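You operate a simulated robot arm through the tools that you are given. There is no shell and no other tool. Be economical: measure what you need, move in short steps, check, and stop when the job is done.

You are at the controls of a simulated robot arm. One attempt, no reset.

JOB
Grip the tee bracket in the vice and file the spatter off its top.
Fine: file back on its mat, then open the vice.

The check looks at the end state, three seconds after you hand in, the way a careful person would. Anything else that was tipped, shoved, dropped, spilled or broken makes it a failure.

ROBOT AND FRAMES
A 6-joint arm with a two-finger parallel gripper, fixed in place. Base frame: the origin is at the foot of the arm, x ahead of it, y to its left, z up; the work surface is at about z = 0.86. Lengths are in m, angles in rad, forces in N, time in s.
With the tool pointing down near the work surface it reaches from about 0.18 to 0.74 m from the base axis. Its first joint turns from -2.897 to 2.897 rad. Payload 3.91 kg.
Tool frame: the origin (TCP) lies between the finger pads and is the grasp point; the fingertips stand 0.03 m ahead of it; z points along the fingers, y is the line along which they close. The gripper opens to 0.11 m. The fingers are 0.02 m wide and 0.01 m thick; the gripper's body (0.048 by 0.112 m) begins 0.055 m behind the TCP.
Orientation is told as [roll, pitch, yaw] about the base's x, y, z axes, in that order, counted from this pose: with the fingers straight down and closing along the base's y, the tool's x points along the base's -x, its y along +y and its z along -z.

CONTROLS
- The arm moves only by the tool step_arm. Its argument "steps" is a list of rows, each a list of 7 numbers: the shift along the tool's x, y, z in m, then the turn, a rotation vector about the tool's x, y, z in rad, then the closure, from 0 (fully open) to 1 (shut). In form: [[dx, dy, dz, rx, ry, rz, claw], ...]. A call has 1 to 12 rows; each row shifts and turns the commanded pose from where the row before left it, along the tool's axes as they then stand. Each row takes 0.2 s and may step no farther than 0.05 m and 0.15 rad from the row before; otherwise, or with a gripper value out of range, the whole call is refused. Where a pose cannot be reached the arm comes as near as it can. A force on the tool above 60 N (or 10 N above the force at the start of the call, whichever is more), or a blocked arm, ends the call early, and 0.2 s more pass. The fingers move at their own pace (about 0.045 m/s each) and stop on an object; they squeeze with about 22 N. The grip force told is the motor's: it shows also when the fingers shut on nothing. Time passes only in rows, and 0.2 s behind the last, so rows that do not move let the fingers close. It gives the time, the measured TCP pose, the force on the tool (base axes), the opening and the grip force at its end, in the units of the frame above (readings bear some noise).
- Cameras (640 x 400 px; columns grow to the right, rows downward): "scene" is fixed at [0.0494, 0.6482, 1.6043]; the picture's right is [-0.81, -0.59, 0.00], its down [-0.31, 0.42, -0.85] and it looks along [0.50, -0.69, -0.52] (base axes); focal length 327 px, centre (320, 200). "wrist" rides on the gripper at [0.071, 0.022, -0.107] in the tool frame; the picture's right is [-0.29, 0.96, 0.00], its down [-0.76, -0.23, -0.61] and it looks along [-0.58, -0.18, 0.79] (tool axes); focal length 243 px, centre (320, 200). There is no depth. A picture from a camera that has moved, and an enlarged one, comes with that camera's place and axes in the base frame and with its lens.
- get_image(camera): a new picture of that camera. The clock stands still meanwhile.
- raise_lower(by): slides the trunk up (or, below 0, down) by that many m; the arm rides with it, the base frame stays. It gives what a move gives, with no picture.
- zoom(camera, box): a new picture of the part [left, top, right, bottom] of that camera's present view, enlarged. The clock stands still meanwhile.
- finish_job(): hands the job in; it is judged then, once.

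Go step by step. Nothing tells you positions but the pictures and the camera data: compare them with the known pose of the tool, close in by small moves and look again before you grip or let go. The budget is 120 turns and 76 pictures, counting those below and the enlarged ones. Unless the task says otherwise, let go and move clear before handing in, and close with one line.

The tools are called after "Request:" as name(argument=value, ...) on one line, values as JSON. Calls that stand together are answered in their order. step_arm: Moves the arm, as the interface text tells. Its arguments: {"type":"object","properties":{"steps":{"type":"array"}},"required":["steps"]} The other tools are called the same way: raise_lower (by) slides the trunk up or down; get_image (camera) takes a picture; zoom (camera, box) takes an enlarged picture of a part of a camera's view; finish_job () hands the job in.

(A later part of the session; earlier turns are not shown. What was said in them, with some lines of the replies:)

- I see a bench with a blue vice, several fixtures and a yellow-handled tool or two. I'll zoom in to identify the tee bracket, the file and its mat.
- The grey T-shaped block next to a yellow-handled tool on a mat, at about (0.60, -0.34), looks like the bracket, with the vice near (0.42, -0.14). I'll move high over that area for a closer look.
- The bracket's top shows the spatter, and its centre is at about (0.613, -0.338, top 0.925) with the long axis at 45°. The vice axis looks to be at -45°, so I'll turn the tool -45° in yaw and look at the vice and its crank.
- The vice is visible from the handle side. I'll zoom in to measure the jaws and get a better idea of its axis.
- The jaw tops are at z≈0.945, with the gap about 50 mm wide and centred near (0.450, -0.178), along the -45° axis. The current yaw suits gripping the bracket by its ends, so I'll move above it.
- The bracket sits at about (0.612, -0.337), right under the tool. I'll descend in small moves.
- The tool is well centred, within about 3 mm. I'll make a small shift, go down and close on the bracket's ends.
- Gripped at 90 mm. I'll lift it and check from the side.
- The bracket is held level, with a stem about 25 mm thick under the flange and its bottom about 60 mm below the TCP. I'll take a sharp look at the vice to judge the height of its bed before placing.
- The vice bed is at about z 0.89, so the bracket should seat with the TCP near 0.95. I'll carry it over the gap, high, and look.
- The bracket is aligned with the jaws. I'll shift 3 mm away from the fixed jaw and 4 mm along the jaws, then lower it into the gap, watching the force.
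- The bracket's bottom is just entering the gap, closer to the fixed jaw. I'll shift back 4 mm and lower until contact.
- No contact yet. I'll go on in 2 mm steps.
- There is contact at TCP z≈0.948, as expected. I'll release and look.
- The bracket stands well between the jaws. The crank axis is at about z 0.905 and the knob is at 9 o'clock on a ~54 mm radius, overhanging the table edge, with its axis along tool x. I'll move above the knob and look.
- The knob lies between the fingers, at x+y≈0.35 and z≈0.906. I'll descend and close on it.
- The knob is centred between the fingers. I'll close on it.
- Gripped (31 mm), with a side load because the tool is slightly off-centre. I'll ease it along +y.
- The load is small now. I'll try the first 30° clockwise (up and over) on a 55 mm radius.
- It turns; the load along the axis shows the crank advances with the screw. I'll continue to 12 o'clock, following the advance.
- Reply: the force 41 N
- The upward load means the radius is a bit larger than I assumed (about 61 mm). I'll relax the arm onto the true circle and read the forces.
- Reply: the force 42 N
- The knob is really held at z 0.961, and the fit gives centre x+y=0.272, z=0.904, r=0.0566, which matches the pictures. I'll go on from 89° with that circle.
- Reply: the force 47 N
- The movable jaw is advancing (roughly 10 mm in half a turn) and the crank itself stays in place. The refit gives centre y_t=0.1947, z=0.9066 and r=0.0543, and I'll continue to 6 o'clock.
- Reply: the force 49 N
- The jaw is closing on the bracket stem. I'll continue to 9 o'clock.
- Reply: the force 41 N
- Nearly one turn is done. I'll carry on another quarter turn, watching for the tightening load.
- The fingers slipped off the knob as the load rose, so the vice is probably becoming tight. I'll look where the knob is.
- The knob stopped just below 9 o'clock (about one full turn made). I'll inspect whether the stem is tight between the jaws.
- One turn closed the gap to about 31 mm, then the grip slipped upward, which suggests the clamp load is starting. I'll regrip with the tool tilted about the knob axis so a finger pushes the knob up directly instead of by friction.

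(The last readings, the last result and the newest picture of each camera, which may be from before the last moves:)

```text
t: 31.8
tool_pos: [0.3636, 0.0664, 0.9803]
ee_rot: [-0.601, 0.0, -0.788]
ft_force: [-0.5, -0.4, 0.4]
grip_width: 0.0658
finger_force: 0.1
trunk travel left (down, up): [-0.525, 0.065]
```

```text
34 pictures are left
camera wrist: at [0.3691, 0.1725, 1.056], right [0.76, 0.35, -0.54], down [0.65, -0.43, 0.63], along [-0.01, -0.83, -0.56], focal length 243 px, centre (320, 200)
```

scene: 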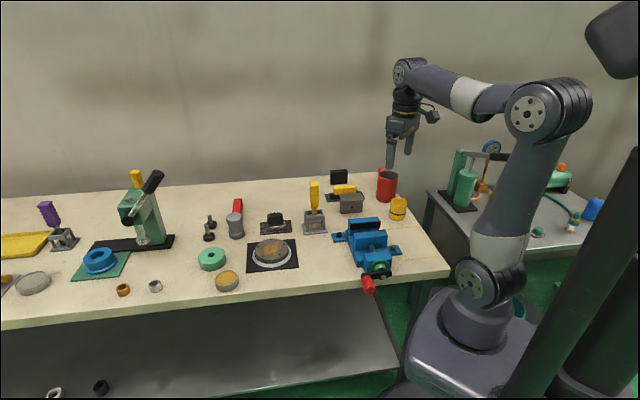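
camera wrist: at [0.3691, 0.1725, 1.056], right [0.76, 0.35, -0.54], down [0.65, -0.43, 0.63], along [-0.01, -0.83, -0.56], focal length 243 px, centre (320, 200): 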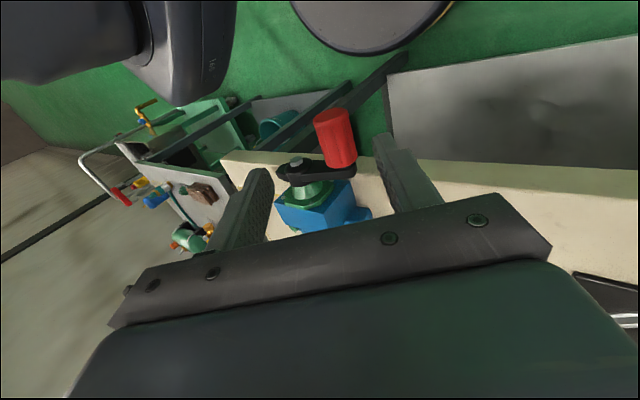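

The knob sits between the fingers, a little toward +y. I'll advance along the tilted axis and close.

Request:
step_arm(steps=[[0, 0.003, 0.035, 0, 0, 0, 0.4], [0, 0.003, 0.035, 0, 0, 0, 0.4], [0, 0, 0.03, 0, 0, 0, 0.4], [0, 0, 0, 0, 0, 0, 1], [0, 0, 0, 0, 0, 0, 1], [0, 0, 0, 0, 0, 0, 1], [0, 0, 0, 0, 0, 0, 1]])

Request:
get_image(camera="wrist")

```text
t: 33.4
tool_pos: [0.3281, 0.0303, 0.8916]
ee_rot: [-0.599, -0.001, -0.787]
ft_force: [8.3, 13.4, -3.8]
grip_width: 0.0305
finger_force: 45.2
trunk travel left (down, up): [-0.525, 0.065]
```

```text
33 pictures are left
camera wrist: at [0.3351, 0.1356, 0.9678], right [0.76, 0.35, -0.54], down [0.64, -0.43, 0.63], along [-0.01, -0.83, -0.56], focal length 243 px, centre (320, 200)
```

wrist: 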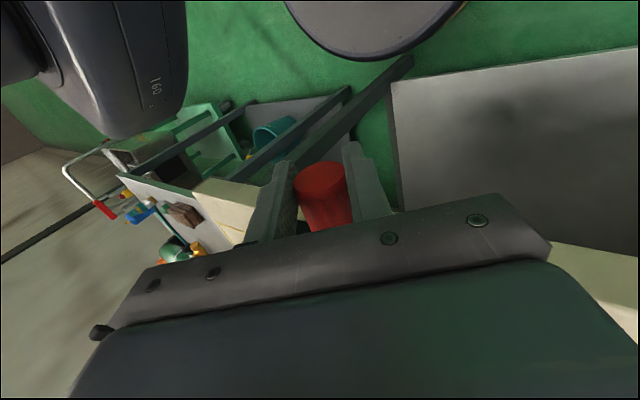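

Gripped with the lower finger under the knob. I'll push up in a small arc and read the load.

Request:
step_arm(steps=[[0, -0.002, -0.004, 0, 0, 0, 1], [0, -0.003, -0.0038, 0, 0, 0, 1], [0, 0, 0, 0, 0, 0, 1]])

```text
t: 34.2
tool_pos: [0.3297, 0.0298, 0.9009]
ee_rot: [-0.598, -0.002, -0.784]
ft_force: [11.2, 23.5, 0.1]
grip_width: 0.0302
finger_force: 45.0
trunk travel left (down, up): [-0.525, 0.065]
```

It moves with little vertical load. I'll go on another 20°.

Request:
step_arm(steps=[[0, -0.0045, -0.0085, 0, 0, 0, 1], [0, -0.0066, -0.0066, 0, 0, 0, 1], [0, 0, 0, 0, 0, 0, 1]])

Request:
zoom(camera="scene", box=[320, 205, 416, 295])

```text
t: 34.7
tool_pos: [0.3296, 0.0312, 0.9053]
ee_rot: [-0.594, 0.006, -0.787]
ft_force: [4.4, 9.0, -34.8]
grip_width: 0.0302
finger_force: 45.4
trunk travel left (down, up): [-0.525, 0.065]
stopped in row 2: the force on the tool passed its limit (the readings are from after the stop); the commanded pose is now the measured one
```

```text
4.44 times, centred on (368, 250) of scene
camera zoom: at [0.0494, 0.6482, 1.6043], right [-0.81, -0.59, 0.0], down [-0.31, 0.42, -0.85], along [0.5, -0.69, -0.52], focal length 1452 px, centre (107, -22)
```

zoom: 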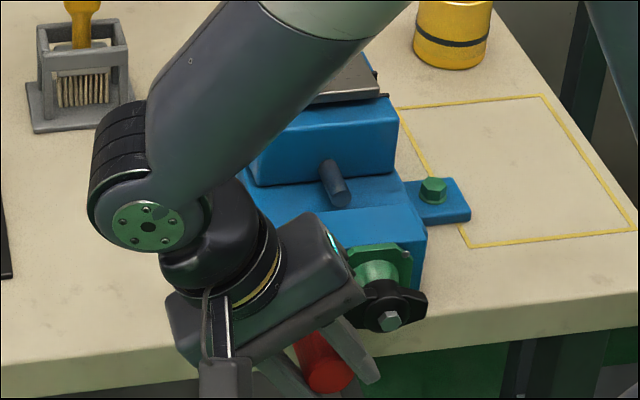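

The push reached the 60 N limit at about a full turn, so the vice is tight. I'll let go and back out along the tool axis, then check.

Request:
step_arm(steps=[[0, 0, 0, 0, 0, 0, 0.4], [0, 0, 0, 0, 0, 0, 0.4], [0, 0, 0, 0, 0, 0, 0.4], [0, 0, -0.04, 0, 0, 0, 0.4], [0, 0, -0.04, 0, 0, 0, 0.4], [0, 0, -0.04, 0, 0, 0, 0.4], [0, -0.02, -0.03, 0, 0, 0, 0.4], [0, 0, 0, -0.15, 0, 0, 0.4], [0, 0, 0, -0.15, 0, 0, 0.4], [0, 0, 0, -0.15, 0, 0, 0.4], [0, 0, 0, -0.146, 0, 0, 0.4]])

Request:
get_image(camera="scene")

Request:
zoom(camera="scene", box=[320, 205, 416, 295])

```text
t: 37.1
tool_pos: [0.3768, 0.0769, 1.0432]
ee_rot: [0.002, 0.002, -0.785]
ft_force: [0.1, 1.0, 0.3]
grip_width: 0.066
finger_force: 0.1
trunk travel left (down, up): [-0.525, 0.065]
```

```text
31 pictures are left
```

scene: 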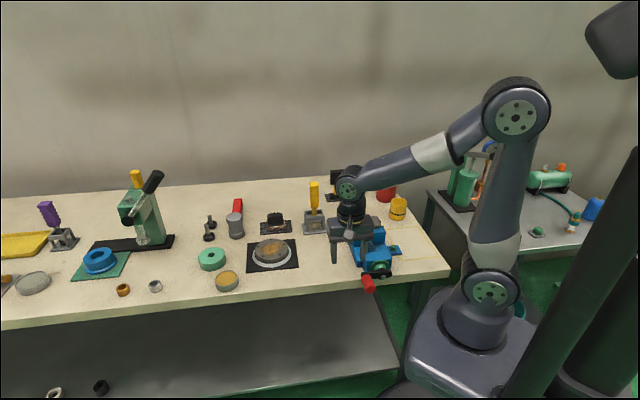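

```text
4.44 times, centred on (368, 250) of scene
camera zoom: at [0.0494, 0.6482, 1.6043], right [-0.81, -0.59, 0.0], down [-0.31, 0.42, -0.85], along [0.5, -0.69, -0.52], focal length 1452 px, centre (107, -22)
```

zoom: 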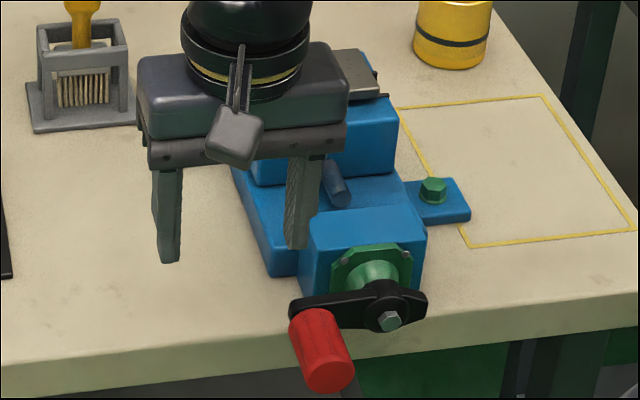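

The vice is tight and the crank is back near 9 o'clock. Next is the file at roughly (0.685, -0.415), which may be near the reach limit, so I'll move toward it at height and see.

Request:
step_arm(steps=[[0, 0, -0.04, 0, 0, 0, 0], [-0.0465, -0.0108, 0, 0, 0, 0, 0], [-0.0465, -0.0108, 0, 0, 0, 0, 0], [-0.0465, -0.0108, 0, 0, 0, 0, 0], [-0.0465, -0.0108, 0, 0, 0, 0, 0], [-0.0465, -0.0108, 0, 0, 0, 0, 0], [-0.0465, -0.0108, 0, 0, 0, 0, 0], [-0.0465, -0.0108, 0, 0, 0, 0, 0], [-0.0465, -0.0108, 0, 0, 0, 0, 0], [-0.0465, -0.0108, 0, 0, 0, 0, 0], [-0.0465, -0.0108, 0, 0, 0, 0, 0], [-0.0465, -0.0108, 0, 0, 0, 0, 0]])

Request:
get_image(camera="wrist")

```text
t: 39.7
tool_pos: [0.6338, -0.3456, 1.0812]
ee_rot: [-0.001, 0.002, -0.787]
ft_force: [-0.3, 0.9, -0.2]
grip_width: 0.11
finger_force: 0.0
out of reach, approached as far as the arm can: row 12
trunk travel left (down, up): [-0.525, 0.065]
```

```text
29 pictures are left
camera wrist: at [0.5985, -0.2796, 1.1872], right [0.88, 0.47, 0.0], down [0.37, -0.7, 0.61], along [0.29, -0.54, -0.79], focal length 243 px, centre (320, 200)
```

wrist: 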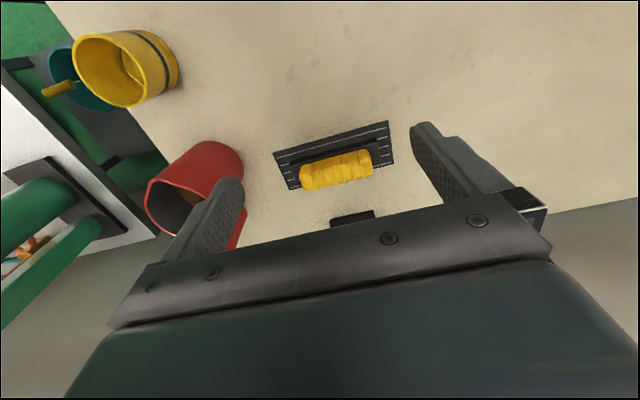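

The arm runs out of reach at about 0.72 m here, so the file at r≈0.80 needs a forward tilt about the closing axis, gripping the handle by its ends. I'll zoom in to measure it.

Request:
zoom(camera="wrist", box=[265, 110, 405, 205])

Request:
zoom(camera="scene", box=[318, 170, 374, 205])

```text
4.21 times, centred on (335, 158) of wrist
camera zoom: at [0.5985, -0.2796, 1.1872], right [0.88, 0.47, 0.0], down [0.37, -0.7, 0.61], along [0.29, -0.54, -0.79], focal length 1022 px, centre (257, 379)
```

zoom: 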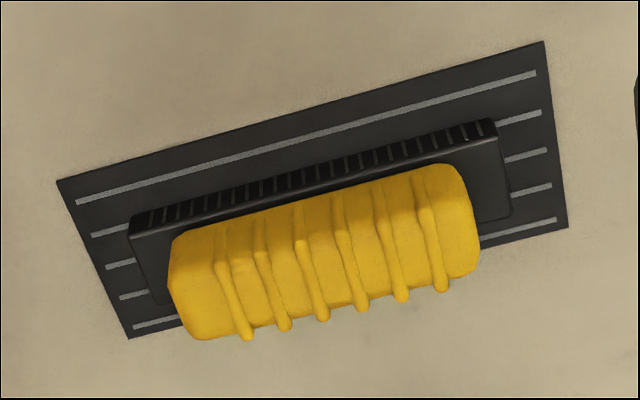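

```text
11.43 times, centred on (346, 188) of scene
camera zoom: at [0.0494, 0.6482, 1.6043], right [-0.81, -0.59, 0.0], down [-0.31, 0.42, -0.85], along [0.5, -0.69, -0.52], focal length 3732 px, centre (23, 343)
```

zoom: 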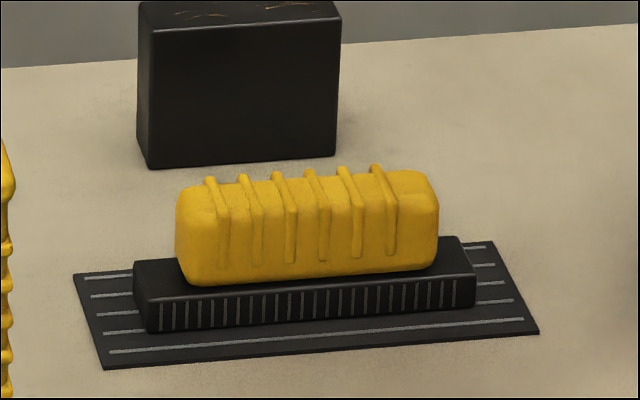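

The handle is about 95 mm long with its centre near (0.693, -0.416), z 0.88–0.91, over a longer file body. I'll tilt the tool 0.5 rad outward about the closing axis and come over it.

Request:
step_arm(steps=[[0.02, 0, 0, 0, -0.125, 0, 0], [0.02, 0, 0, 0, -0.125, 0, 0], [0.02, 0, 0, 0, -0.125, 0, 0], [0, 0, 0, 0, -0.125, 0, 0]])

```text
t: 40.7
tool_pos: [0.5893, -0.3016, 1.0718]
ee_rot: [0.001, -0.498, -0.785]
ft_force: [0.1, -0.3, -0.2]
grip_width: 0.1099
finger_force: 0.1
trunk travel left (down, up): [-0.525, 0.065]
```

Request:
step_arm(steps=[[-0.0199, -0.0016, 0.0314, 0, 0, 0, 0], [-0.0199, -0.0016, 0.0314, 0, 0, 0, 0], [-0.0199, -0.0016, 0.0314, 0, 0, 0, 0], [-0.0199, -0.0017, 0.0313, 0, 0, 0, 0]])

Request:
get_image(camera="wrist")

Request:
zoom(camera="scene", box=[310, 150, 390, 205])

```text
t: 41.7
tool_pos: [0.6781, -0.3989, 0.9993]
ee_rot: [0.0, -0.498, -0.787]
ft_force: [-0.2, -0.3, 0.3]
grip_width: 0.1097
finger_force: 0.1
trunk travel left (down, up): [-0.525, 0.065]
```

```text
26 pictures are left
camera wrist: at [0.6138, -0.3037, 1.0597], right [0.86, 0.5, 0.14], down [0.1, -0.43, 0.9], along [0.5, -0.75, -0.42], focal length 243 px, centre (320, 200)
```

wrist: 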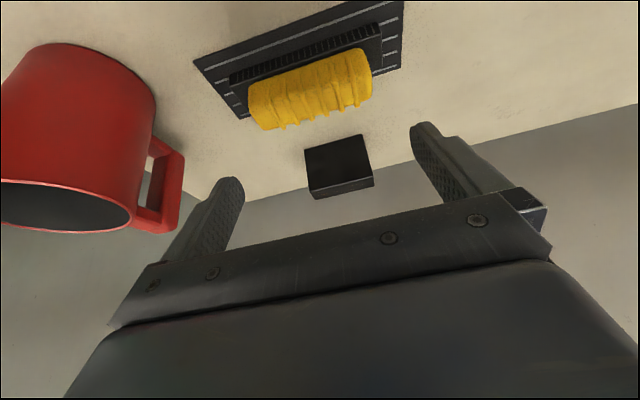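

```text
7.27 times, centred on (350, 178) of scene
camera zoom: at [0.0494, 0.6482, 1.6043], right [-0.81, -0.59, 0.0], down [-0.31, 0.42, -0.85], along [0.5, -0.69, -0.52], focal length 2375 px, centre (102, 364)
```

zoom: 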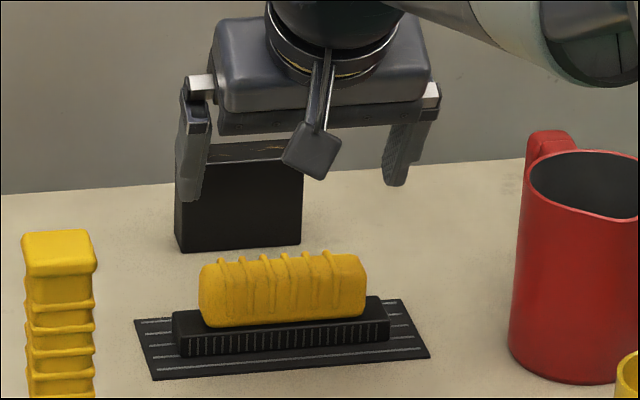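

Reachable, and the fingers are centred on the handle lengthwise. I'll descend to just above it and verify.

Request:
step_arm(steps=[[0.0085, 0, 0.0265, 0, 0, 0, 0], [0.0085, 0, 0.0265, 0, 0, 0, 0]])

Request:
get_image(camera="wrist")

Request:
zoom(camera="scene", box=[318, 165, 382, 205])

```text
t: 42.3
tool_pos: [0.6853, -0.407, 0.9448]
ee_rot: [-0.002, -0.498, -0.786]
ft_force: [-0.6, 0.1, 0.1]
grip_width: 0.1101
finger_force: 0.1
trunk travel left (down, up): [-0.525, 0.065]
```

```text
24 pictures are left
camera wrist: at [0.621, -0.3116, 1.0045], right [0.86, 0.5, 0.14], down [0.1, -0.43, 0.9], along [0.5, -0.76, -0.42], focal length 243 px, centre (320, 200)
```

wrist: 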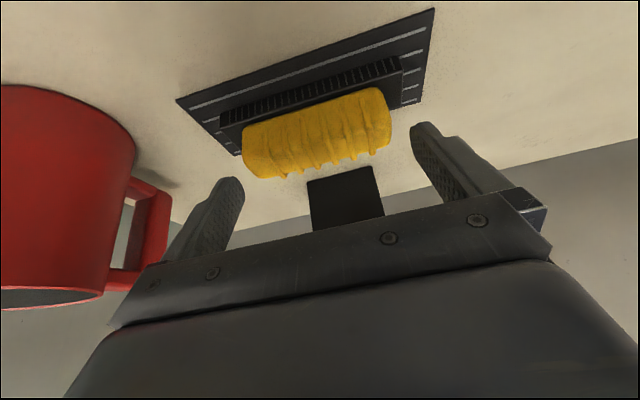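

```text
10.00 times, centred on (350, 185) of scene
camera zoom: at [0.0494, 0.6482, 1.6043], right [-0.81, -0.59, 0.0], down [-0.31, 0.42, -0.85], along [0.5, -0.69, -0.52], focal length 3266 px, centre (20, 350)
```

zoom: 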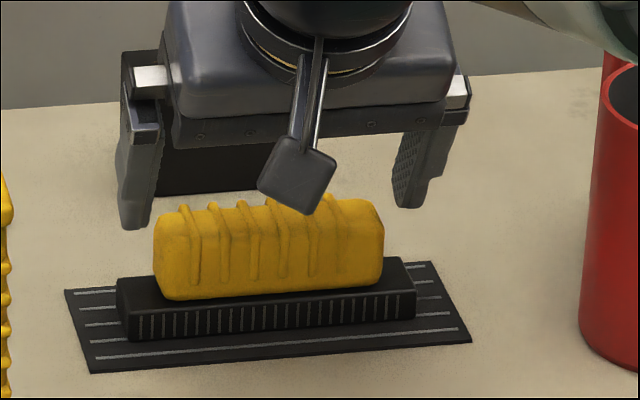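

The centring is within about 1 mm. I'll lower onto the handle ends carefully.

Request:
step_arm(steps=[[0.0033, 0.001, 0.01, 0, 0, 0, 0], [0.0033, 0, 0.01, 0, 0, 0, 0], [0.0032, 0, 0.01, 0, 0, 0, 0]])

Request:
zoom(camera="scene", box=[318, 165, 382, 205])

```text
t: 43.1
tool_pos: [0.6899, -0.4095, 0.9133]
ee_rot: [0.0, -0.497, -0.786]
ft_force: [-0.6, 0.1, 0.3]
grip_width: 0.11
finger_force: 0.1
trunk travel left (down, up): [-0.525, 0.065]
```

```text
10.00 times, centred on (350, 185) of scene
camera zoom: at [0.0494, 0.6482, 1.6043], right [-0.81, -0.59, 0.0], down [-0.31, 0.42, -0.85], along [0.5, -0.69, -0.52], focal length 3266 px, centre (20, 350)
```

zoom: 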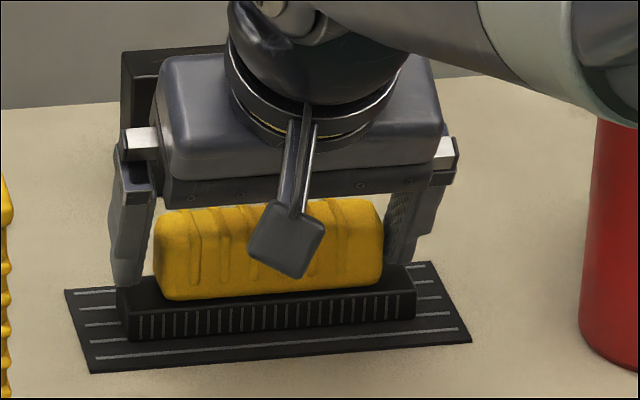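

No contact, and the fingers straddle the handle ends. Closing.

Request:
step_arm(steps=[[0, 0, 0, 0, 0, 0, 1], [0, 0, 0, 0, 0, 0, 1], [0, 0, 0, 0, 0, 0, 1]])

Request:
zoom(camera="scene", box=[318, 165, 382, 205])

```text
t: 43.9
tool_pos: [0.689, -0.4099, 0.9149]
ee_rot: [-0.003, -0.498, -0.786]
ft_force: [-2.0, -1.7, 0.5]
grip_width: 0.0999
finger_force: 21.9
trunk travel left (down, up): [-0.525, 0.065]
```

```text
10.00 times, centred on (350, 185) of scene
camera zoom: at [0.0494, 0.6482, 1.6043], right [-0.81, -0.59, 0.0], down [-0.31, 0.42, -0.85], along [0.5, -0.69, -0.52], focal length 3266 px, centre (20, 350)
```

zoom: 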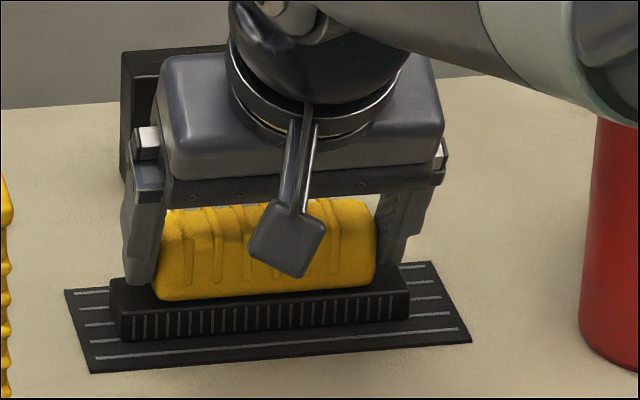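

Gripped (100 mm). I'll lift straight up and check that the file hangs level.

Request:
step_arm(steps=[[-0.0048, 0, -0.0088, 0, 0, 0, 1], [-0.0144, 0, -0.0263, 0, 0, 0, 1], [-0.0144, 0, -0.0263, 0, 0, 0, 1], [-0.0144, 0, -0.0263, 0, 0, 0, 1]])

Request:
zoom(camera="scene", box=[310, 140, 390, 205])

```text
t: 44.9
tool_pos: [0.6884, -0.4096, 1.015]
ee_rot: [0.0, -0.496, -0.787]
ft_force: [-0.8, -0.1, -2.1]
grip_width: 0.0997
finger_force: 21.9
trunk travel left (down, up): [-0.525, 0.065]
```

```text
6.15 times, centred on (350, 172) of scene
camera zoom: at [0.0494, 0.6482, 1.6043], right [-0.81, -0.59, 0.0], down [-0.31, 0.42, -0.85], along [0.5, -0.69, -0.52], focal length 2010 px, centre (135, 369)
```

zoom: 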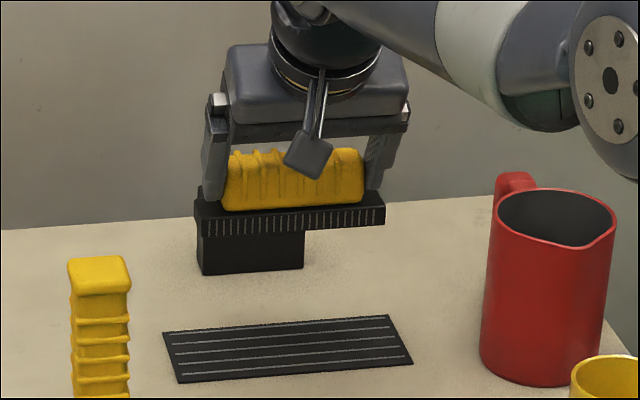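

The file hangs level. I'll carry it at height to above the bracket (s≈0.448 along the vice axis, y_t≈0.196).

Request:
step_arm(steps=[[-0.0216, 0, -0.0395, 0, 0, 0, 1], [0.03605, 0, -0.01966, 0, 0, 0, 1], [0.03605, 0, -0.01966, 0, 0, 0, 1], [0.03605, 0, -0.01966, 0, 0, 0, 1], [0.03605, 0, -0.01966, 0, 0, 0, 1], [0.03605, 0, -0.01966, 0, 0, 0, 1], [0.03605, 0, -0.01966, 0, 0, 0, 1], [0.03605, 0, -0.01966, 0, 0, 0, 1], [0.03605, 0, -0.01966, 0, 0, 0, 1], [0.012, 0, 0.0219, 0, 0, 0, 1]])

Request:
zoom(camera="scene", box=[325, 180, 405, 240])

```text
t: 47.1
tool_pos: [0.4558, -0.1768, 1.0336]
ee_rot: [0.001, -0.498, -0.784]
ft_force: [0.0, -0.2, -2.9]
grip_width: 0.0998
finger_force: 21.6
trunk travel left (down, up): [-0.525, 0.065]
```

```text
6.67 times, centred on (365, 210) of scene
camera zoom: at [0.0494, 0.6482, 1.6043], right [-0.81, -0.59, 0.0], down [-0.31, 0.42, -0.85], along [0.5, -0.69, -0.52], focal length 2177 px, centre (20, 133)
```

zoom: 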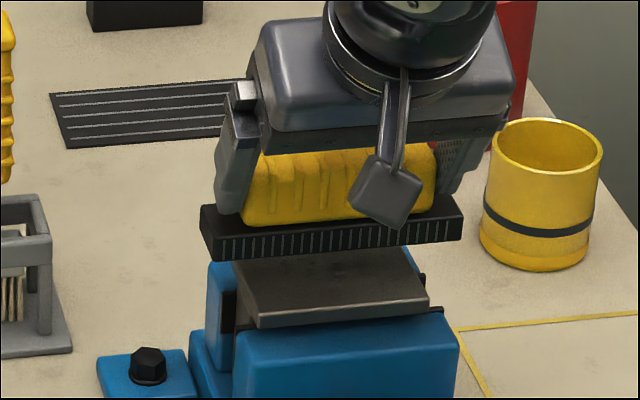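

It's right above the bracket. I'll lower to contact in small steps.

Request:
step_arm(steps=[[0.0048, 0, 0.0088, 0, 0, 0, 1], [0.0043, 0, 0.0079, 0, 0, 0, 1], [0.001, 0, 0.00176, 0, 0, 0, 1], [0, 0, 0, 0, 0, 0, 1]])

```text
t: 48.1
tool_pos: [0.4563, -0.1763, 1.0148]
ee_rot: [0.001, -0.498, -0.786]
ft_force: [-0.8, -1.1, 2.9]
grip_width: 0.0999
finger_force: 22.6
trunk travel left (down, up): [-0.525, 0.065]
```

Request:
step_arm(steps=[[0.0004, 0, 0.0007, 0, 0, 0, 1], [0, 0, 0, 0, 0, 0, 1]])

Request:
zoom(camera="scene", box=[340, 190, 400, 235])

```text
t: 48.7
tool_pos: [0.4561, -0.1773, 1.0135]
ee_rot: [-0.001, -0.5, -0.787]
ft_force: [-1.9, -2.1, 13.0]
grip_width: 0.0995
finger_force: 22.2
trunk travel left (down, up): [-0.525, 0.065]
```

```text
8.89 times, centred on (370, 212) of scene
camera zoom: at [0.0494, 0.6482, 1.6043], right [-0.81, -0.59, 0.0], down [-0.31, 0.42, -0.85], along [0.5, -0.69, -0.52], focal length 2903 px, centre (-124, 89)
```

zoom: 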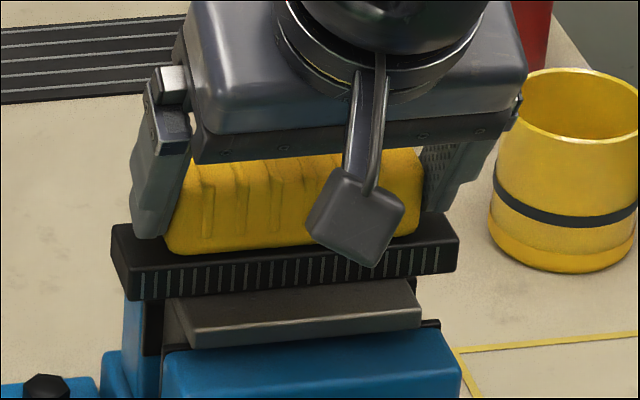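

In contact with about 16 N of pressure. The file sits a bit toward the rear, so I'll shift toward the front and stroke along its length.

Request:
step_arm(steps=[[0, 0.02, 0, 0, 0, 0, 1], [0.0053, -0.02, -0.0029, 0, 0, 0, 1], [0, -0.025, 0, 0, 0, 0, 1], [0.0053, 0.025, -0.0029, 0, 0, 0, 1], [0, 0.025, 0, 0, 0, 0, 1], [0.0053, -0.025, -0.0029, 0, 0, 0, 1], [0, -0.025, 0, 0, 0, 0, 1], [0, 0.025, 0, 0, 0, 0, 1]])

Request:
zoom(camera="scene", box=[340, 190, 400, 235])

```text
t: 50.5
tool_pos: [0.4422, -0.1639, 1.0122]
ee_rot: [-0.002, -0.497, -0.785]
ft_force: [-0.3, -0.4, 16.6]
grip_width: 0.1
finger_force: 22.2
trunk travel left (down, up): [-0.525, 0.065]
```

```text
8.89 times, centred on (370, 212) of scene
camera zoom: at [0.0494, 0.6482, 1.6043], right [-0.81, -0.59, 0.0], down [-0.31, 0.42, -0.85], along [0.5, -0.69, -0.52], focal length 2903 px, centre (-124, 89)
```

zoom: 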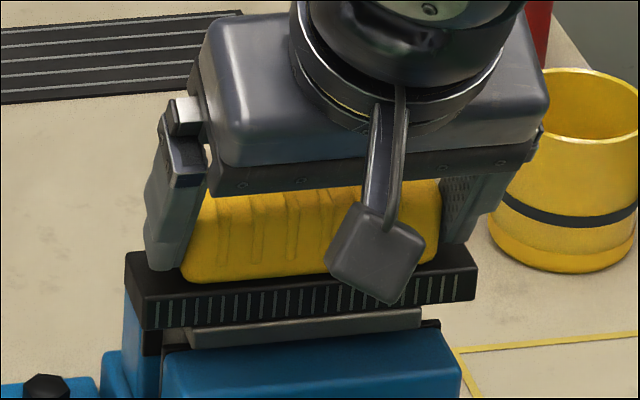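

Pressure is steady at ~16 N. I'll make more strokes, sweeping from the front to the rear of the top.

Request:
step_arm(steps=[[0.0035, 0.02, -0.0019, 0, 0, 0, 1], [0.0035, -0.02, -0.0019, 0, 0, 0, 1], [0, -0.025, 0, 0, 0, 0, 1], [-0.0053, 0.025, 0.0029, 0, 0, 0, 1], [0, 0.025, 0, 0, 0, 0, 1], [-0.0053, -0.025, 0.0029, 0, 0, 0, 1], [0, -0.025, 0, 0, 0, 0, 1], [-0.0053, 0.025, 0.0029, 0, 0, 0, 1], [0, 0.025, 0, 0, 0, 0, 1], [-0.0053, -0.025, 0.0029, 0, 0, 0, 1], [0, -0.025, 0, 0, 0, 0, 1], [0, 0.025, 0, 0, 0, 0, 1]])

Request:
step_arm(steps=[[0.0053, 0.025, -0.0029, 0, 0, 0, 1], [0, -0.025, 0, 0, 0, 0, 1], [0.0053, -0.025, -0.0029, 0, 0, 0, 1], [0, 0.025, 0, 0, 0, 0, 1], [0.0053, 0.025, -0.0029, 0, 0, 0, 1], [0, -0.025, 0, 0, 0, 0, 1], [0, -0.025, 0, 0, 0, 0, 1], [0, 0.025, 0, 0, 0, 0, 1], [-0.0144, 0, -0.0263, 0, 0, 0, 1], [-0.03, 0, -0.004, 0, 0, 0, 1], [-0.04, 0, 0.01, 0, 0, 0, 1]])

Request:
zoom(camera="scene", box=[340, 190, 400, 235])

```text
t: 53.1
tool_pos: [0.4571, -0.1763, 1.0115]
ee_rot: [0.0, -0.498, -0.787]
ft_force: [2.3, 1.6, 3.9]
grip_width: 0.0997
finger_force: 22.2
trunk travel left (down, up): [-0.525, 0.065]
```

```text
t: 55.5
tool_pos: [0.4907, -0.2081, 1.0714]
ee_rot: [-0.001, -0.497, -0.786]
ft_force: [-0.5, -0.3, -2.7]
grip_width: 0.1001
finger_force: 22.3
trunk travel left (down, up): [-0.525, 0.065]
```

```text
8.89 times, centred on (370, 212) of scene
camera zoom: at [0.0494, 0.6482, 1.6043], right [-0.81, -0.59, 0.0], down [-0.31, 0.42, -0.85], along [0.5, -0.69, -0.52], focal length 2903 px, centre (-124, 89)
```

zoom: 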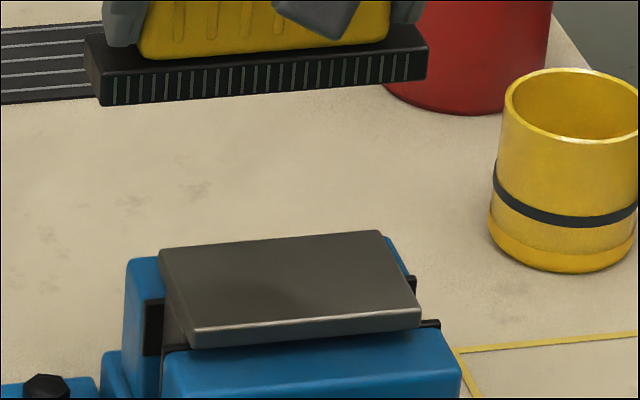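

The top is clean. I'll carry the file back over its mat.

Request:
step_arm(steps=[[-0.0355, -0.0003, 0.01935, 0, 0, 0, 1], [-0.0355, -0.0003, 0.01935, 0, 0, 0, 1], [-0.0355, -0.0003, 0.01935, 0, 0, 0, 1], [-0.0355, -0.0003, 0.01935, 0, 0, 0, 1], [-0.0355, -0.0003, 0.01935, 0, 0, 0, 1], [-0.0355, -0.0004, 0.01935, 0, 0, 0, 1], [-0.0355, -0.0004, 0.01935, 0, 0, 0, 1], [0.0144, 0, 0.0263, 0, 0, 0, 1], [0.0144, 0, 0.0263, 0, 0, 0, 1], [0.0144, 0, 0.0263, 0, 0, 0, 1]])

Request:
zoom(camera="scene", box=[310, 160, 390, 205])

```text
t: 57.7
tool_pos: [0.6877, -0.4097, 0.9812]
ee_rot: [-0.002, -0.494, -0.786]
ft_force: [0.8, 0.4, -3.5]
grip_width: 0.0997
finger_force: 22.2
trunk travel left (down, up): [-0.525, 0.065]
```

```text
8.00 times, centred on (350, 182) of scene
camera zoom: at [0.0494, 0.6482, 1.6043], right [-0.81, -0.59, 0.0], down [-0.31, 0.42, -0.85], along [0.5, -0.69, -0.52], focal length 2613 px, centre (80, 340)
```

zoom: 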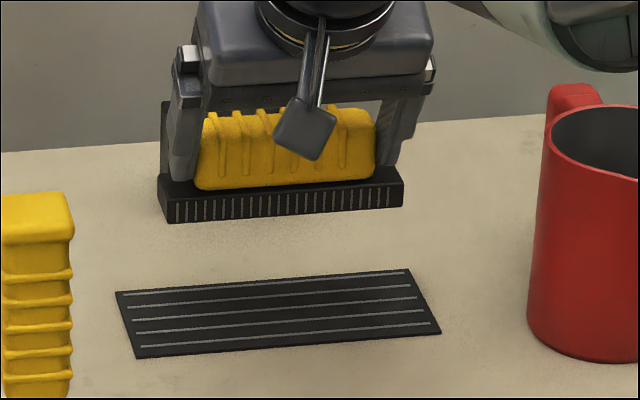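

Aligned over the mat. I'll lower it to the release height.

Request:
step_arm(steps=[[0.0144, 0, 0.0263, 0, 0, 0, 1], [0.0106, 0, 0.0193, 0, 0, 0, 1], [0.0029, 0, 0.0053, 0, 0, 0, 1], [0, 0, 0, 0, 0, 0, 1]])

```text
t: 58.7
tool_pos: [0.6873, -0.4105, 0.9222]
ee_rot: [-0.002, -0.498, -0.785]
ft_force: [0.0, 0.2, -2.8]
grip_width: 0.0997
finger_force: 22.1
trunk travel left (down, up): [-0.525, 0.065]
```

Request:
step_arm(steps=[[0.001, 0, 0.00176, 0, 0, 0, 1], [0.001, 0, 0.00176, 0, 0, 0, 1], [0.0005, 0, 0.00088, 0, 0, 0, 1], [0, 0, 0, 0, 0, 0, 1]])

```text
t: 59.7
tool_pos: [0.6874, -0.4104, 0.9168]
ee_rot: [-0.002, -0.498, -0.786]
ft_force: [-0.6, 0.3, -2.7]
grip_width: 0.1
finger_force: 21.5
trunk travel left (down, up): [-0.525, 0.065]
```

Request:
step_arm(steps=[[0.0005, 0, 0.0009, 0, 0, 0, 1], [0.0005, 0, 0.0009, 0, 0, 0, 1], [0, 0, 0, 0, 0, 0, 1]])

Request:
zoom(camera="scene", box=[318, 165, 382, 205])

```text
t: 60.5
tool_pos: [0.6874, -0.4107, 0.915]
ee_rot: [-0.001, -0.498, -0.786]
ft_force: [0.3, 0.2, -2.9]
grip_width: 0.0996
finger_force: 21.7
trunk travel left (down, up): [-0.525, 0.065]
```

```text
10.00 times, centred on (350, 185) of scene
camera zoom: at [0.0494, 0.6482, 1.6043], right [-0.81, -0.59, 0.0], down [-0.31, 0.42, -0.85], along [0.5, -0.69, -0.52], focal length 3266 px, centre (20, 350)
```

zoom: 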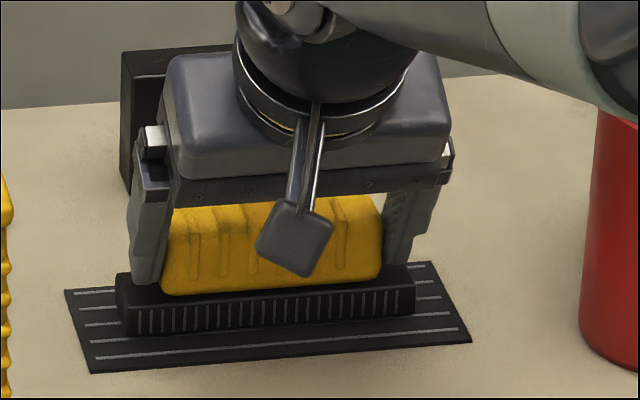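

It's nearly down, with no contact force yet. A few more 1 mm steps.

Request:
step_arm(steps=[[0.0005, 0, 0.0009, 0, 0, 0, 1], [0.0005, 0, 0.0009, 0, 0, 0, 1], [0, 0, 0, 0, 0, 0, 1]])

```text
t: 61.3
tool_pos: [0.6875, -0.41, 0.9136]
ee_rot: [-0.001, -0.497, -0.785]
ft_force: [1.1, -0.5, -3.5]
grip_width: 0.0999
finger_force: 21.9
trunk travel left (down, up): [-0.525, 0.065]
```

Request:
step_arm(steps=[[0.0005, 0, 0.0009, 0, 0, 0, 1], [0.0005, 0, 0.0009, 0, 0, 0, 1], [0, 0, 0, 0, 0, 0, 1]])

```text
t: 62.1
tool_pos: [0.6872, -0.4109, 0.9121]
ee_rot: [0.0, -0.498, -0.786]
ft_force: [0.2, 2.5, 6.1]
grip_width: 0.0997
finger_force: 22.0
trunk travel left (down, up): [-0.525, 0.065]
```

Seated on the mat. I'll open and rise straight up.

Request:
step_arm(steps=[[0, 0, 0, 0, 0, 0, 0], [0, 0, 0, 0, 0, 0, 0], [-0.0048, 0, -0.0088, 0, 0, 0, 0], [-0.0144, 0, -0.0263, 0, 0, 0, 0], [-0.0144, 0, -0.0263, 0, 0, 0, 0], [-0.0144, 0, -0.0263, 0, 0, 0, 0], [-0.0144, 0, -0.0263, 0, 0, 0, 0]])

Request:
zoom(camera="scene", box=[310, 150, 390, 205])

```text
t: 63.7
tool_pos: [0.687, -0.4124, 1.0416]
ee_rot: [-0.003, -0.498, -0.786]
ft_force: [0.3, 0.0, 0.4]
grip_width: 0.1099
finger_force: 0.0
trunk travel left (down, up): [-0.525, 0.065]
```

```text
7.27 times, centred on (350, 178) of scene
camera zoom: at [0.0494, 0.6482, 1.6043], right [-0.81, -0.59, 0.0], down [-0.31, 0.42, -0.85], along [0.5, -0.69, -0.52], focal length 2375 px, centre (102, 364)
```

zoom: 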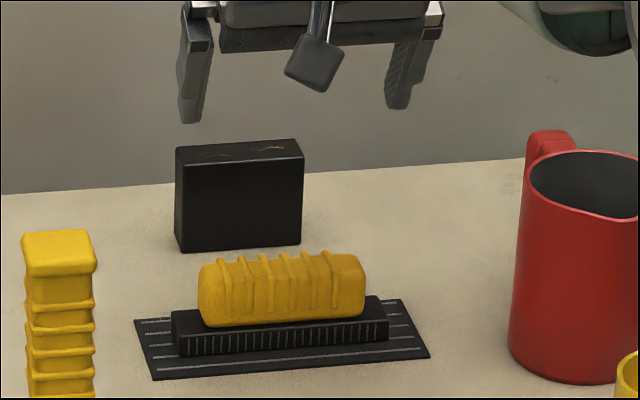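

The file is back squarely on its mat. I'll return to the crank to open the vice.

Request:
step_arm(steps=[[0.033, 0, -0.025, 0, 0, 0, 0.2], [0.033, 0, -0.025, 0, 0, 0, 0.4], [0.033, 0, -0.018, 0, 0, 0, 0.4], [0.033, 0, -0.018, 0, 0, 0, 0.4], [0, 0, 0, 0, 0.125, 0, 0.4], [0, 0, 0, 0, 0.125, 0, 0.4], [0, 0, 0, 0, 0.125, 0, 0.4], [0, 0, 0, 0, 0.125, 0, 0.4], [0.045, 0, 0, 0, 0, 0, 0.4], [0.045, 0, 0, 0, 0, 0, 0.4], [0.045, 0, 0, 0, 0, 0, 0.4], [0.045, 0, 0, 0, 0, 0, 0.4]])

```text
t: 66.3
tool_pos: [0.45, -0.1706, 1.055]
ee_rot: [0.0, 0.003, -0.788]
ft_force: [-0.5, -0.8, -1.0]
grip_width: 0.0657
finger_force: 0.0
trunk travel left (down, up): [-0.525, 0.065]
```

Request:
step_arm(steps=[[0.0382, 0.0185, 0, 0, 0, 0, 0.4], [0.0382, 0.0185, 0, 0, 0, 0, 0.4], [0.0382, 0.0185, 0, 0, 0, 0, 0.4], [0.0382, 0.0185, 0, 0, 0, 0, 0.4], [0.0382, 0.0185, 0, 0, 0, 0, 0.4], [0.0382, 0.0185, 0, 0, 0, 0, 0.4], [0, 0, 0, 0.15, 0, 0, 0.4], [0, 0, 0, 0.15, 0, 0, 0.4], [0, 0, 0, 0.15, 0, 0, 0.4], [0, 0, 0, 0.15, 0, 0, 0.4], [0, 0.019, 0.0279, 0, 0, 0, 0.4], [0, 0.019, 0.0279, 0, 0, 0, 0.4]])

Request:
get_image(camera="wrist")

```text
t: 68.9
tool_pos: [0.3657, 0.067, 0.9883]
ee_rot: [-0.6, 0.003, -0.786]
ft_force: [0.4, 0.8, 0.8]
grip_width: 0.0663
finger_force: 0.0
trunk travel left (down, up): [-0.525, 0.065]
```

```text
12 pictures are left
camera wrist: at [0.3719, 0.1734, 1.0643], right [0.76, 0.35, -0.54], down [0.65, -0.43, 0.63], along [-0.01, -0.83, -0.56], focal length 243 px, centre (320, 200)
```

wrist: 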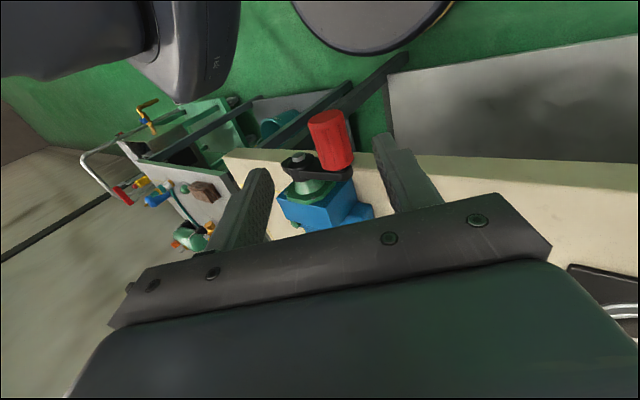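

The knob is between the fingers as before. I'll advance and grip.

Request:
step_arm(steps=[[0, 0.002, 0.035, 0, 0, 0, 0.4], [0, 0.001, 0.035, 0, 0, 0, 0.4], [0, 0, 0.03, 0, 0, 0, 0.4], [0, 0, 0, 0, 0, 0, 1], [0, 0, 0, 0, 0, 0, 1], [0, 0, 0, 0, 0, 0, 1], [0, 0, 0, 0, 0, 0, 1]])

```text
t: 70.5
tool_pos: [0.3281, 0.0304, 0.9035]
ee_rot: [-0.601, 0.005, -0.788]
ft_force: [0.0, 0.0, -8.3]
grip_width: 0.0307
finger_force: 44.7
trunk travel left (down, up): [-0.525, 0.065]
```

Gripped. I'll try the first 20° counter-clockwise (downwards).

Request:
step_arm(steps=[[0, 0.0046, 0.0082, 0, 0, 0, 1], [0, 0.0031, 0.0089, 0, 0, 0, 1], [0, 0, 0, 0, 0, 0, 1]])

```text
t: 71.3
tool_pos: [0.3261, 0.0297, 0.884]
ee_rot: [-0.599, 0.003, -0.785]
ft_force: [9.0, 3.5, -2.4]
grip_width: 0.0306
finger_force: 45.0
trunk travel left (down, up): [-0.525, 0.065]
```

The load is low, so it is turning. I'll continue to 6 o'clock while untilting the tool.

Request:
step_arm(steps=[[0, 0.0014, 0.0187, -0.15, 0, 0, 1], [0, -0.0077, 0.0172, -0.15, 0, 0, 1], [0, -0.015, 0.0114, -0.15, 0, 0, 1], [0, -0.0187, 0.0028, -0.15, 0, 0, 1], [0, 0, 0, 0, 0, 0, 1]])

Request:
zoom(camera="scene", box=[320, 205, 416, 305])

```text
t: 72.1
tool_pos: [0.293, -0.0029, 0.848]
ee_rot: [-0.13, 0.007, -0.789]
ft_force: [2.8, 5.5, -40.3]
grip_width: 0.0306
finger_force: 44.2
trunk travel left (down, up): [-0.525, 0.065]
stopped in row 4: the force on the tool passed its limit (the readings are from after the stop); the commanded pose is now the measured one
```

```text
4.00 times, centred on (368, 255) of scene
camera zoom: at [0.0494, 0.6482, 1.6043], right [-0.81, -0.59, 0.0], down [-0.31, 0.42, -0.85], along [0.5, -0.69, -0.52], focal length 1306 px, centre (128, -20)
```

zoom: 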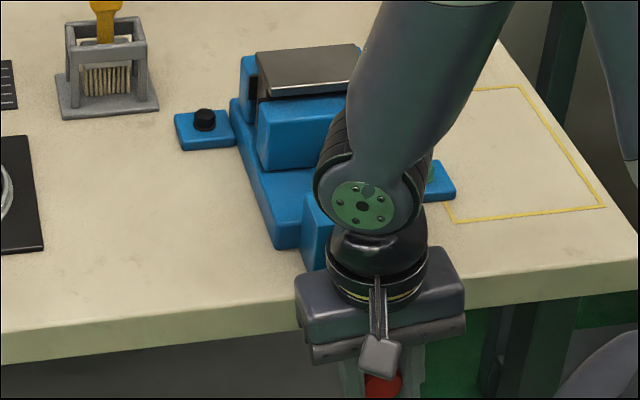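

The knob followed to 6 o'clock. I'll relax the vertical load slightly and continue upward on the other side.

Request:
step_arm(steps=[[0, 0, 0.0015, -0.13, 0, 0, 1], [0, 0, 0, 0, 0, 0, 1]])

```text
t: 72.7
tool_pos: [0.2935, -0.0051, 0.8467]
ee_rot: [0.004, 0.004, -0.789]
ft_force: [6.4, -3.8, -9.9]
grip_width: 0.0307
finger_force: 45.6
trunk travel left (down, up): [-0.525, 0.065]
```

Request:
step_arm(steps=[[0, -0.0189, 0, 0, 0, 0, 1], [0, -0.0177, -0.0065, 0, 0, 0, 1], [0, -0.0144, -0.0121, 0, 0, 0, 1], [0, -0.0094, -0.0163, 0, 0, 0, 1], [0, 0, 0, 0, 0, 0, 1]])

```text
t: 73.9
tool_pos: [0.2502, -0.0473, 0.8823]
ee_rot: [0.002, 0.006, -0.788]
ft_force: [2.7, -8.4, -0.5]
grip_width: 0.0301
finger_force: 44.5
trunk travel left (down, up): [-0.525, 0.065]
```

Tracking well with little load. Continuing over the top.

Request:
step_arm(steps=[[0, -0.0033, -0.0186, 0, 0, 0, 1], [0, 0.0033, -0.0186, 0, 0, 0, 1], [0, 0.0094, -0.0163, 0, 0, 0, 1], [0, 0.0144, -0.0121, 0, 0, 0, 1], [0, 0.0177, -0.0065, 0, 0, 0, 1], [0, 0, 0, 0, 0, 0, 1]])

Request:
zoom(camera="scene", box=[320, 205, 416, 305])

```text
t: 75.3
tool_pos: [0.2785, -0.0183, 0.956]
ee_rot: [0.006, 0.003, -0.784]
ft_force: [-9.7, -3.1, 56.6]
grip_width: 0.0303
finger_force: 44.9
trunk travel left (down, up): [-0.525, 0.065]
```

```text
4.00 times, centred on (368, 255) of scene
camera zoom: at [0.0494, 0.6482, 1.6043], right [-0.81, -0.59, 0.0], down [-0.31, 0.42, -0.85], along [0.5, -0.69, -0.52], focal length 1306 px, centre (128, -20)
```

zoom: 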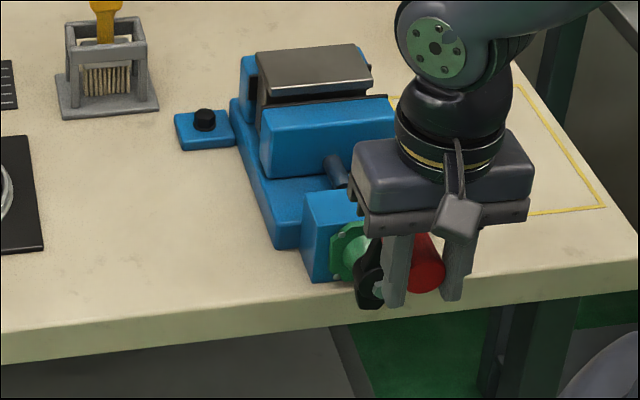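

The jaw is backing away from the bracket. I'll relieve the vertical load and finish the turn to the original position.

Request:
step_arm(steps=[[0, 0, -0.0022, 0, 0, 0, 1], [0, 0.0189, 0, 0, 0, 0, 1], [0, 0.0177, 0.0065, 0, 0, 0, 1], [0, 0.0144, 0.0121, 0, 0, 0, 1], [0, 0.0094, 0.0163, 0, 0, 0, 1], [0, 0.0033, 0.0186, 0, 0, 0, 1], [0, 0, 0, 0, 0, 0, 1]])

```text
t: 76.9
tool_pos: [0.3257, 0.0279, 0.9037]
ee_rot: [0.003, 0.004, -0.789]
ft_force: [6.6, 5.9, -1.3]
grip_width: 0.0302
finger_force: 44.9
trunk travel left (down, up): [-0.525, 0.065]
```

One full turn back has been made. I'll let go, rise clear, move aside and inspect.

Request:
step_arm(steps=[[0, 0, 0, 0, 0, 0, 0.4], [0, 0, 0, 0, 0, 0, 0.4], [0, 0, 0, 0, 0, 0, 0.4], [0, 0, -0.04, 0, 0, 0, 0.4], [0, 0, -0.04, 0, 0, 0, 0.4], [0, 0, -0.04, 0, 0, 0, 0.4], [0, 0, -0.04, 0, 0, 0, 0.4], [0.01, -0.045, 0, 0, 0, 0, 0.4], [0.01, -0.045, 0, 0, 0, 0, 0.4], [0.01, -0.045, 0, 0, 0, 0, 0.4]])

Request:
zoom(camera="scene", box=[320, 205, 416, 305])

Request:
get_image(camera="scene")

```text
t: 79.1
tool_pos: [0.2058, -0.048, 1.0619]
ee_rot: [0.001, 0.005, -0.787]
ft_force: [0.2, 0.3, 0.2]
grip_width: 0.0658
finger_force: 0.0
trunk travel left (down, up): [-0.525, 0.065]
```

```text
4.00 times, centred on (368, 255) of scene
camera zoom: at [0.0494, 0.6482, 1.6043], right [-0.81, -0.59, 0.0], down [-0.31, 0.42, -0.85], along [0.5, -0.69, -0.52], focal length 1306 px, centre (128, -20)
```

zoom: 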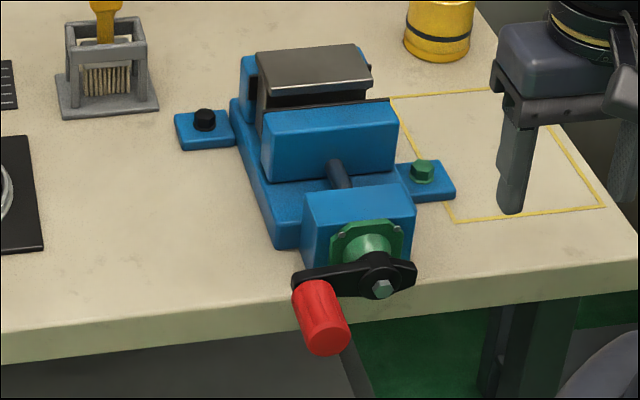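

```text
8 pictures are left
```

scene: 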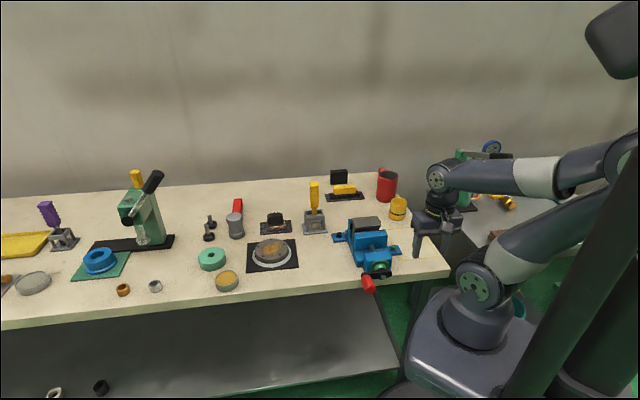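

The vice is open with the bracket standing free and the file on its mat. One last look at the bracket's top before I hand in.

Request:
zoom(camera="scene", box=[350, 208, 386, 232])

```text
16.00 times, centred on (368, 220) of scene
camera zoom: at [0.0494, 0.6482, 1.6043], right [-0.81, -0.59, 0.0], down [-0.31, 0.42, -0.85], along [0.5, -0.69, -0.52], focal length 5226 px, centre (-448, -120)
```

zoom: 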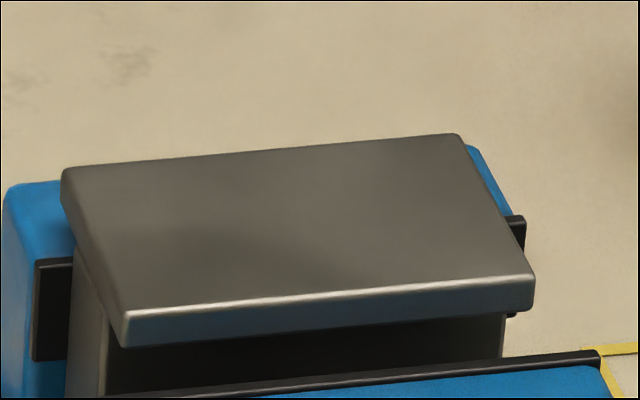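

The top is clean, the vice is open and nothing else has moved, so I'm handing in.

Request:
finish_job()

```text
The job is handed in.
```

I clamped the tee bracket in the vice, filed the spatter off its top, put the file back on its mat and opened the vice. The bracket is still standing between the open jaws.
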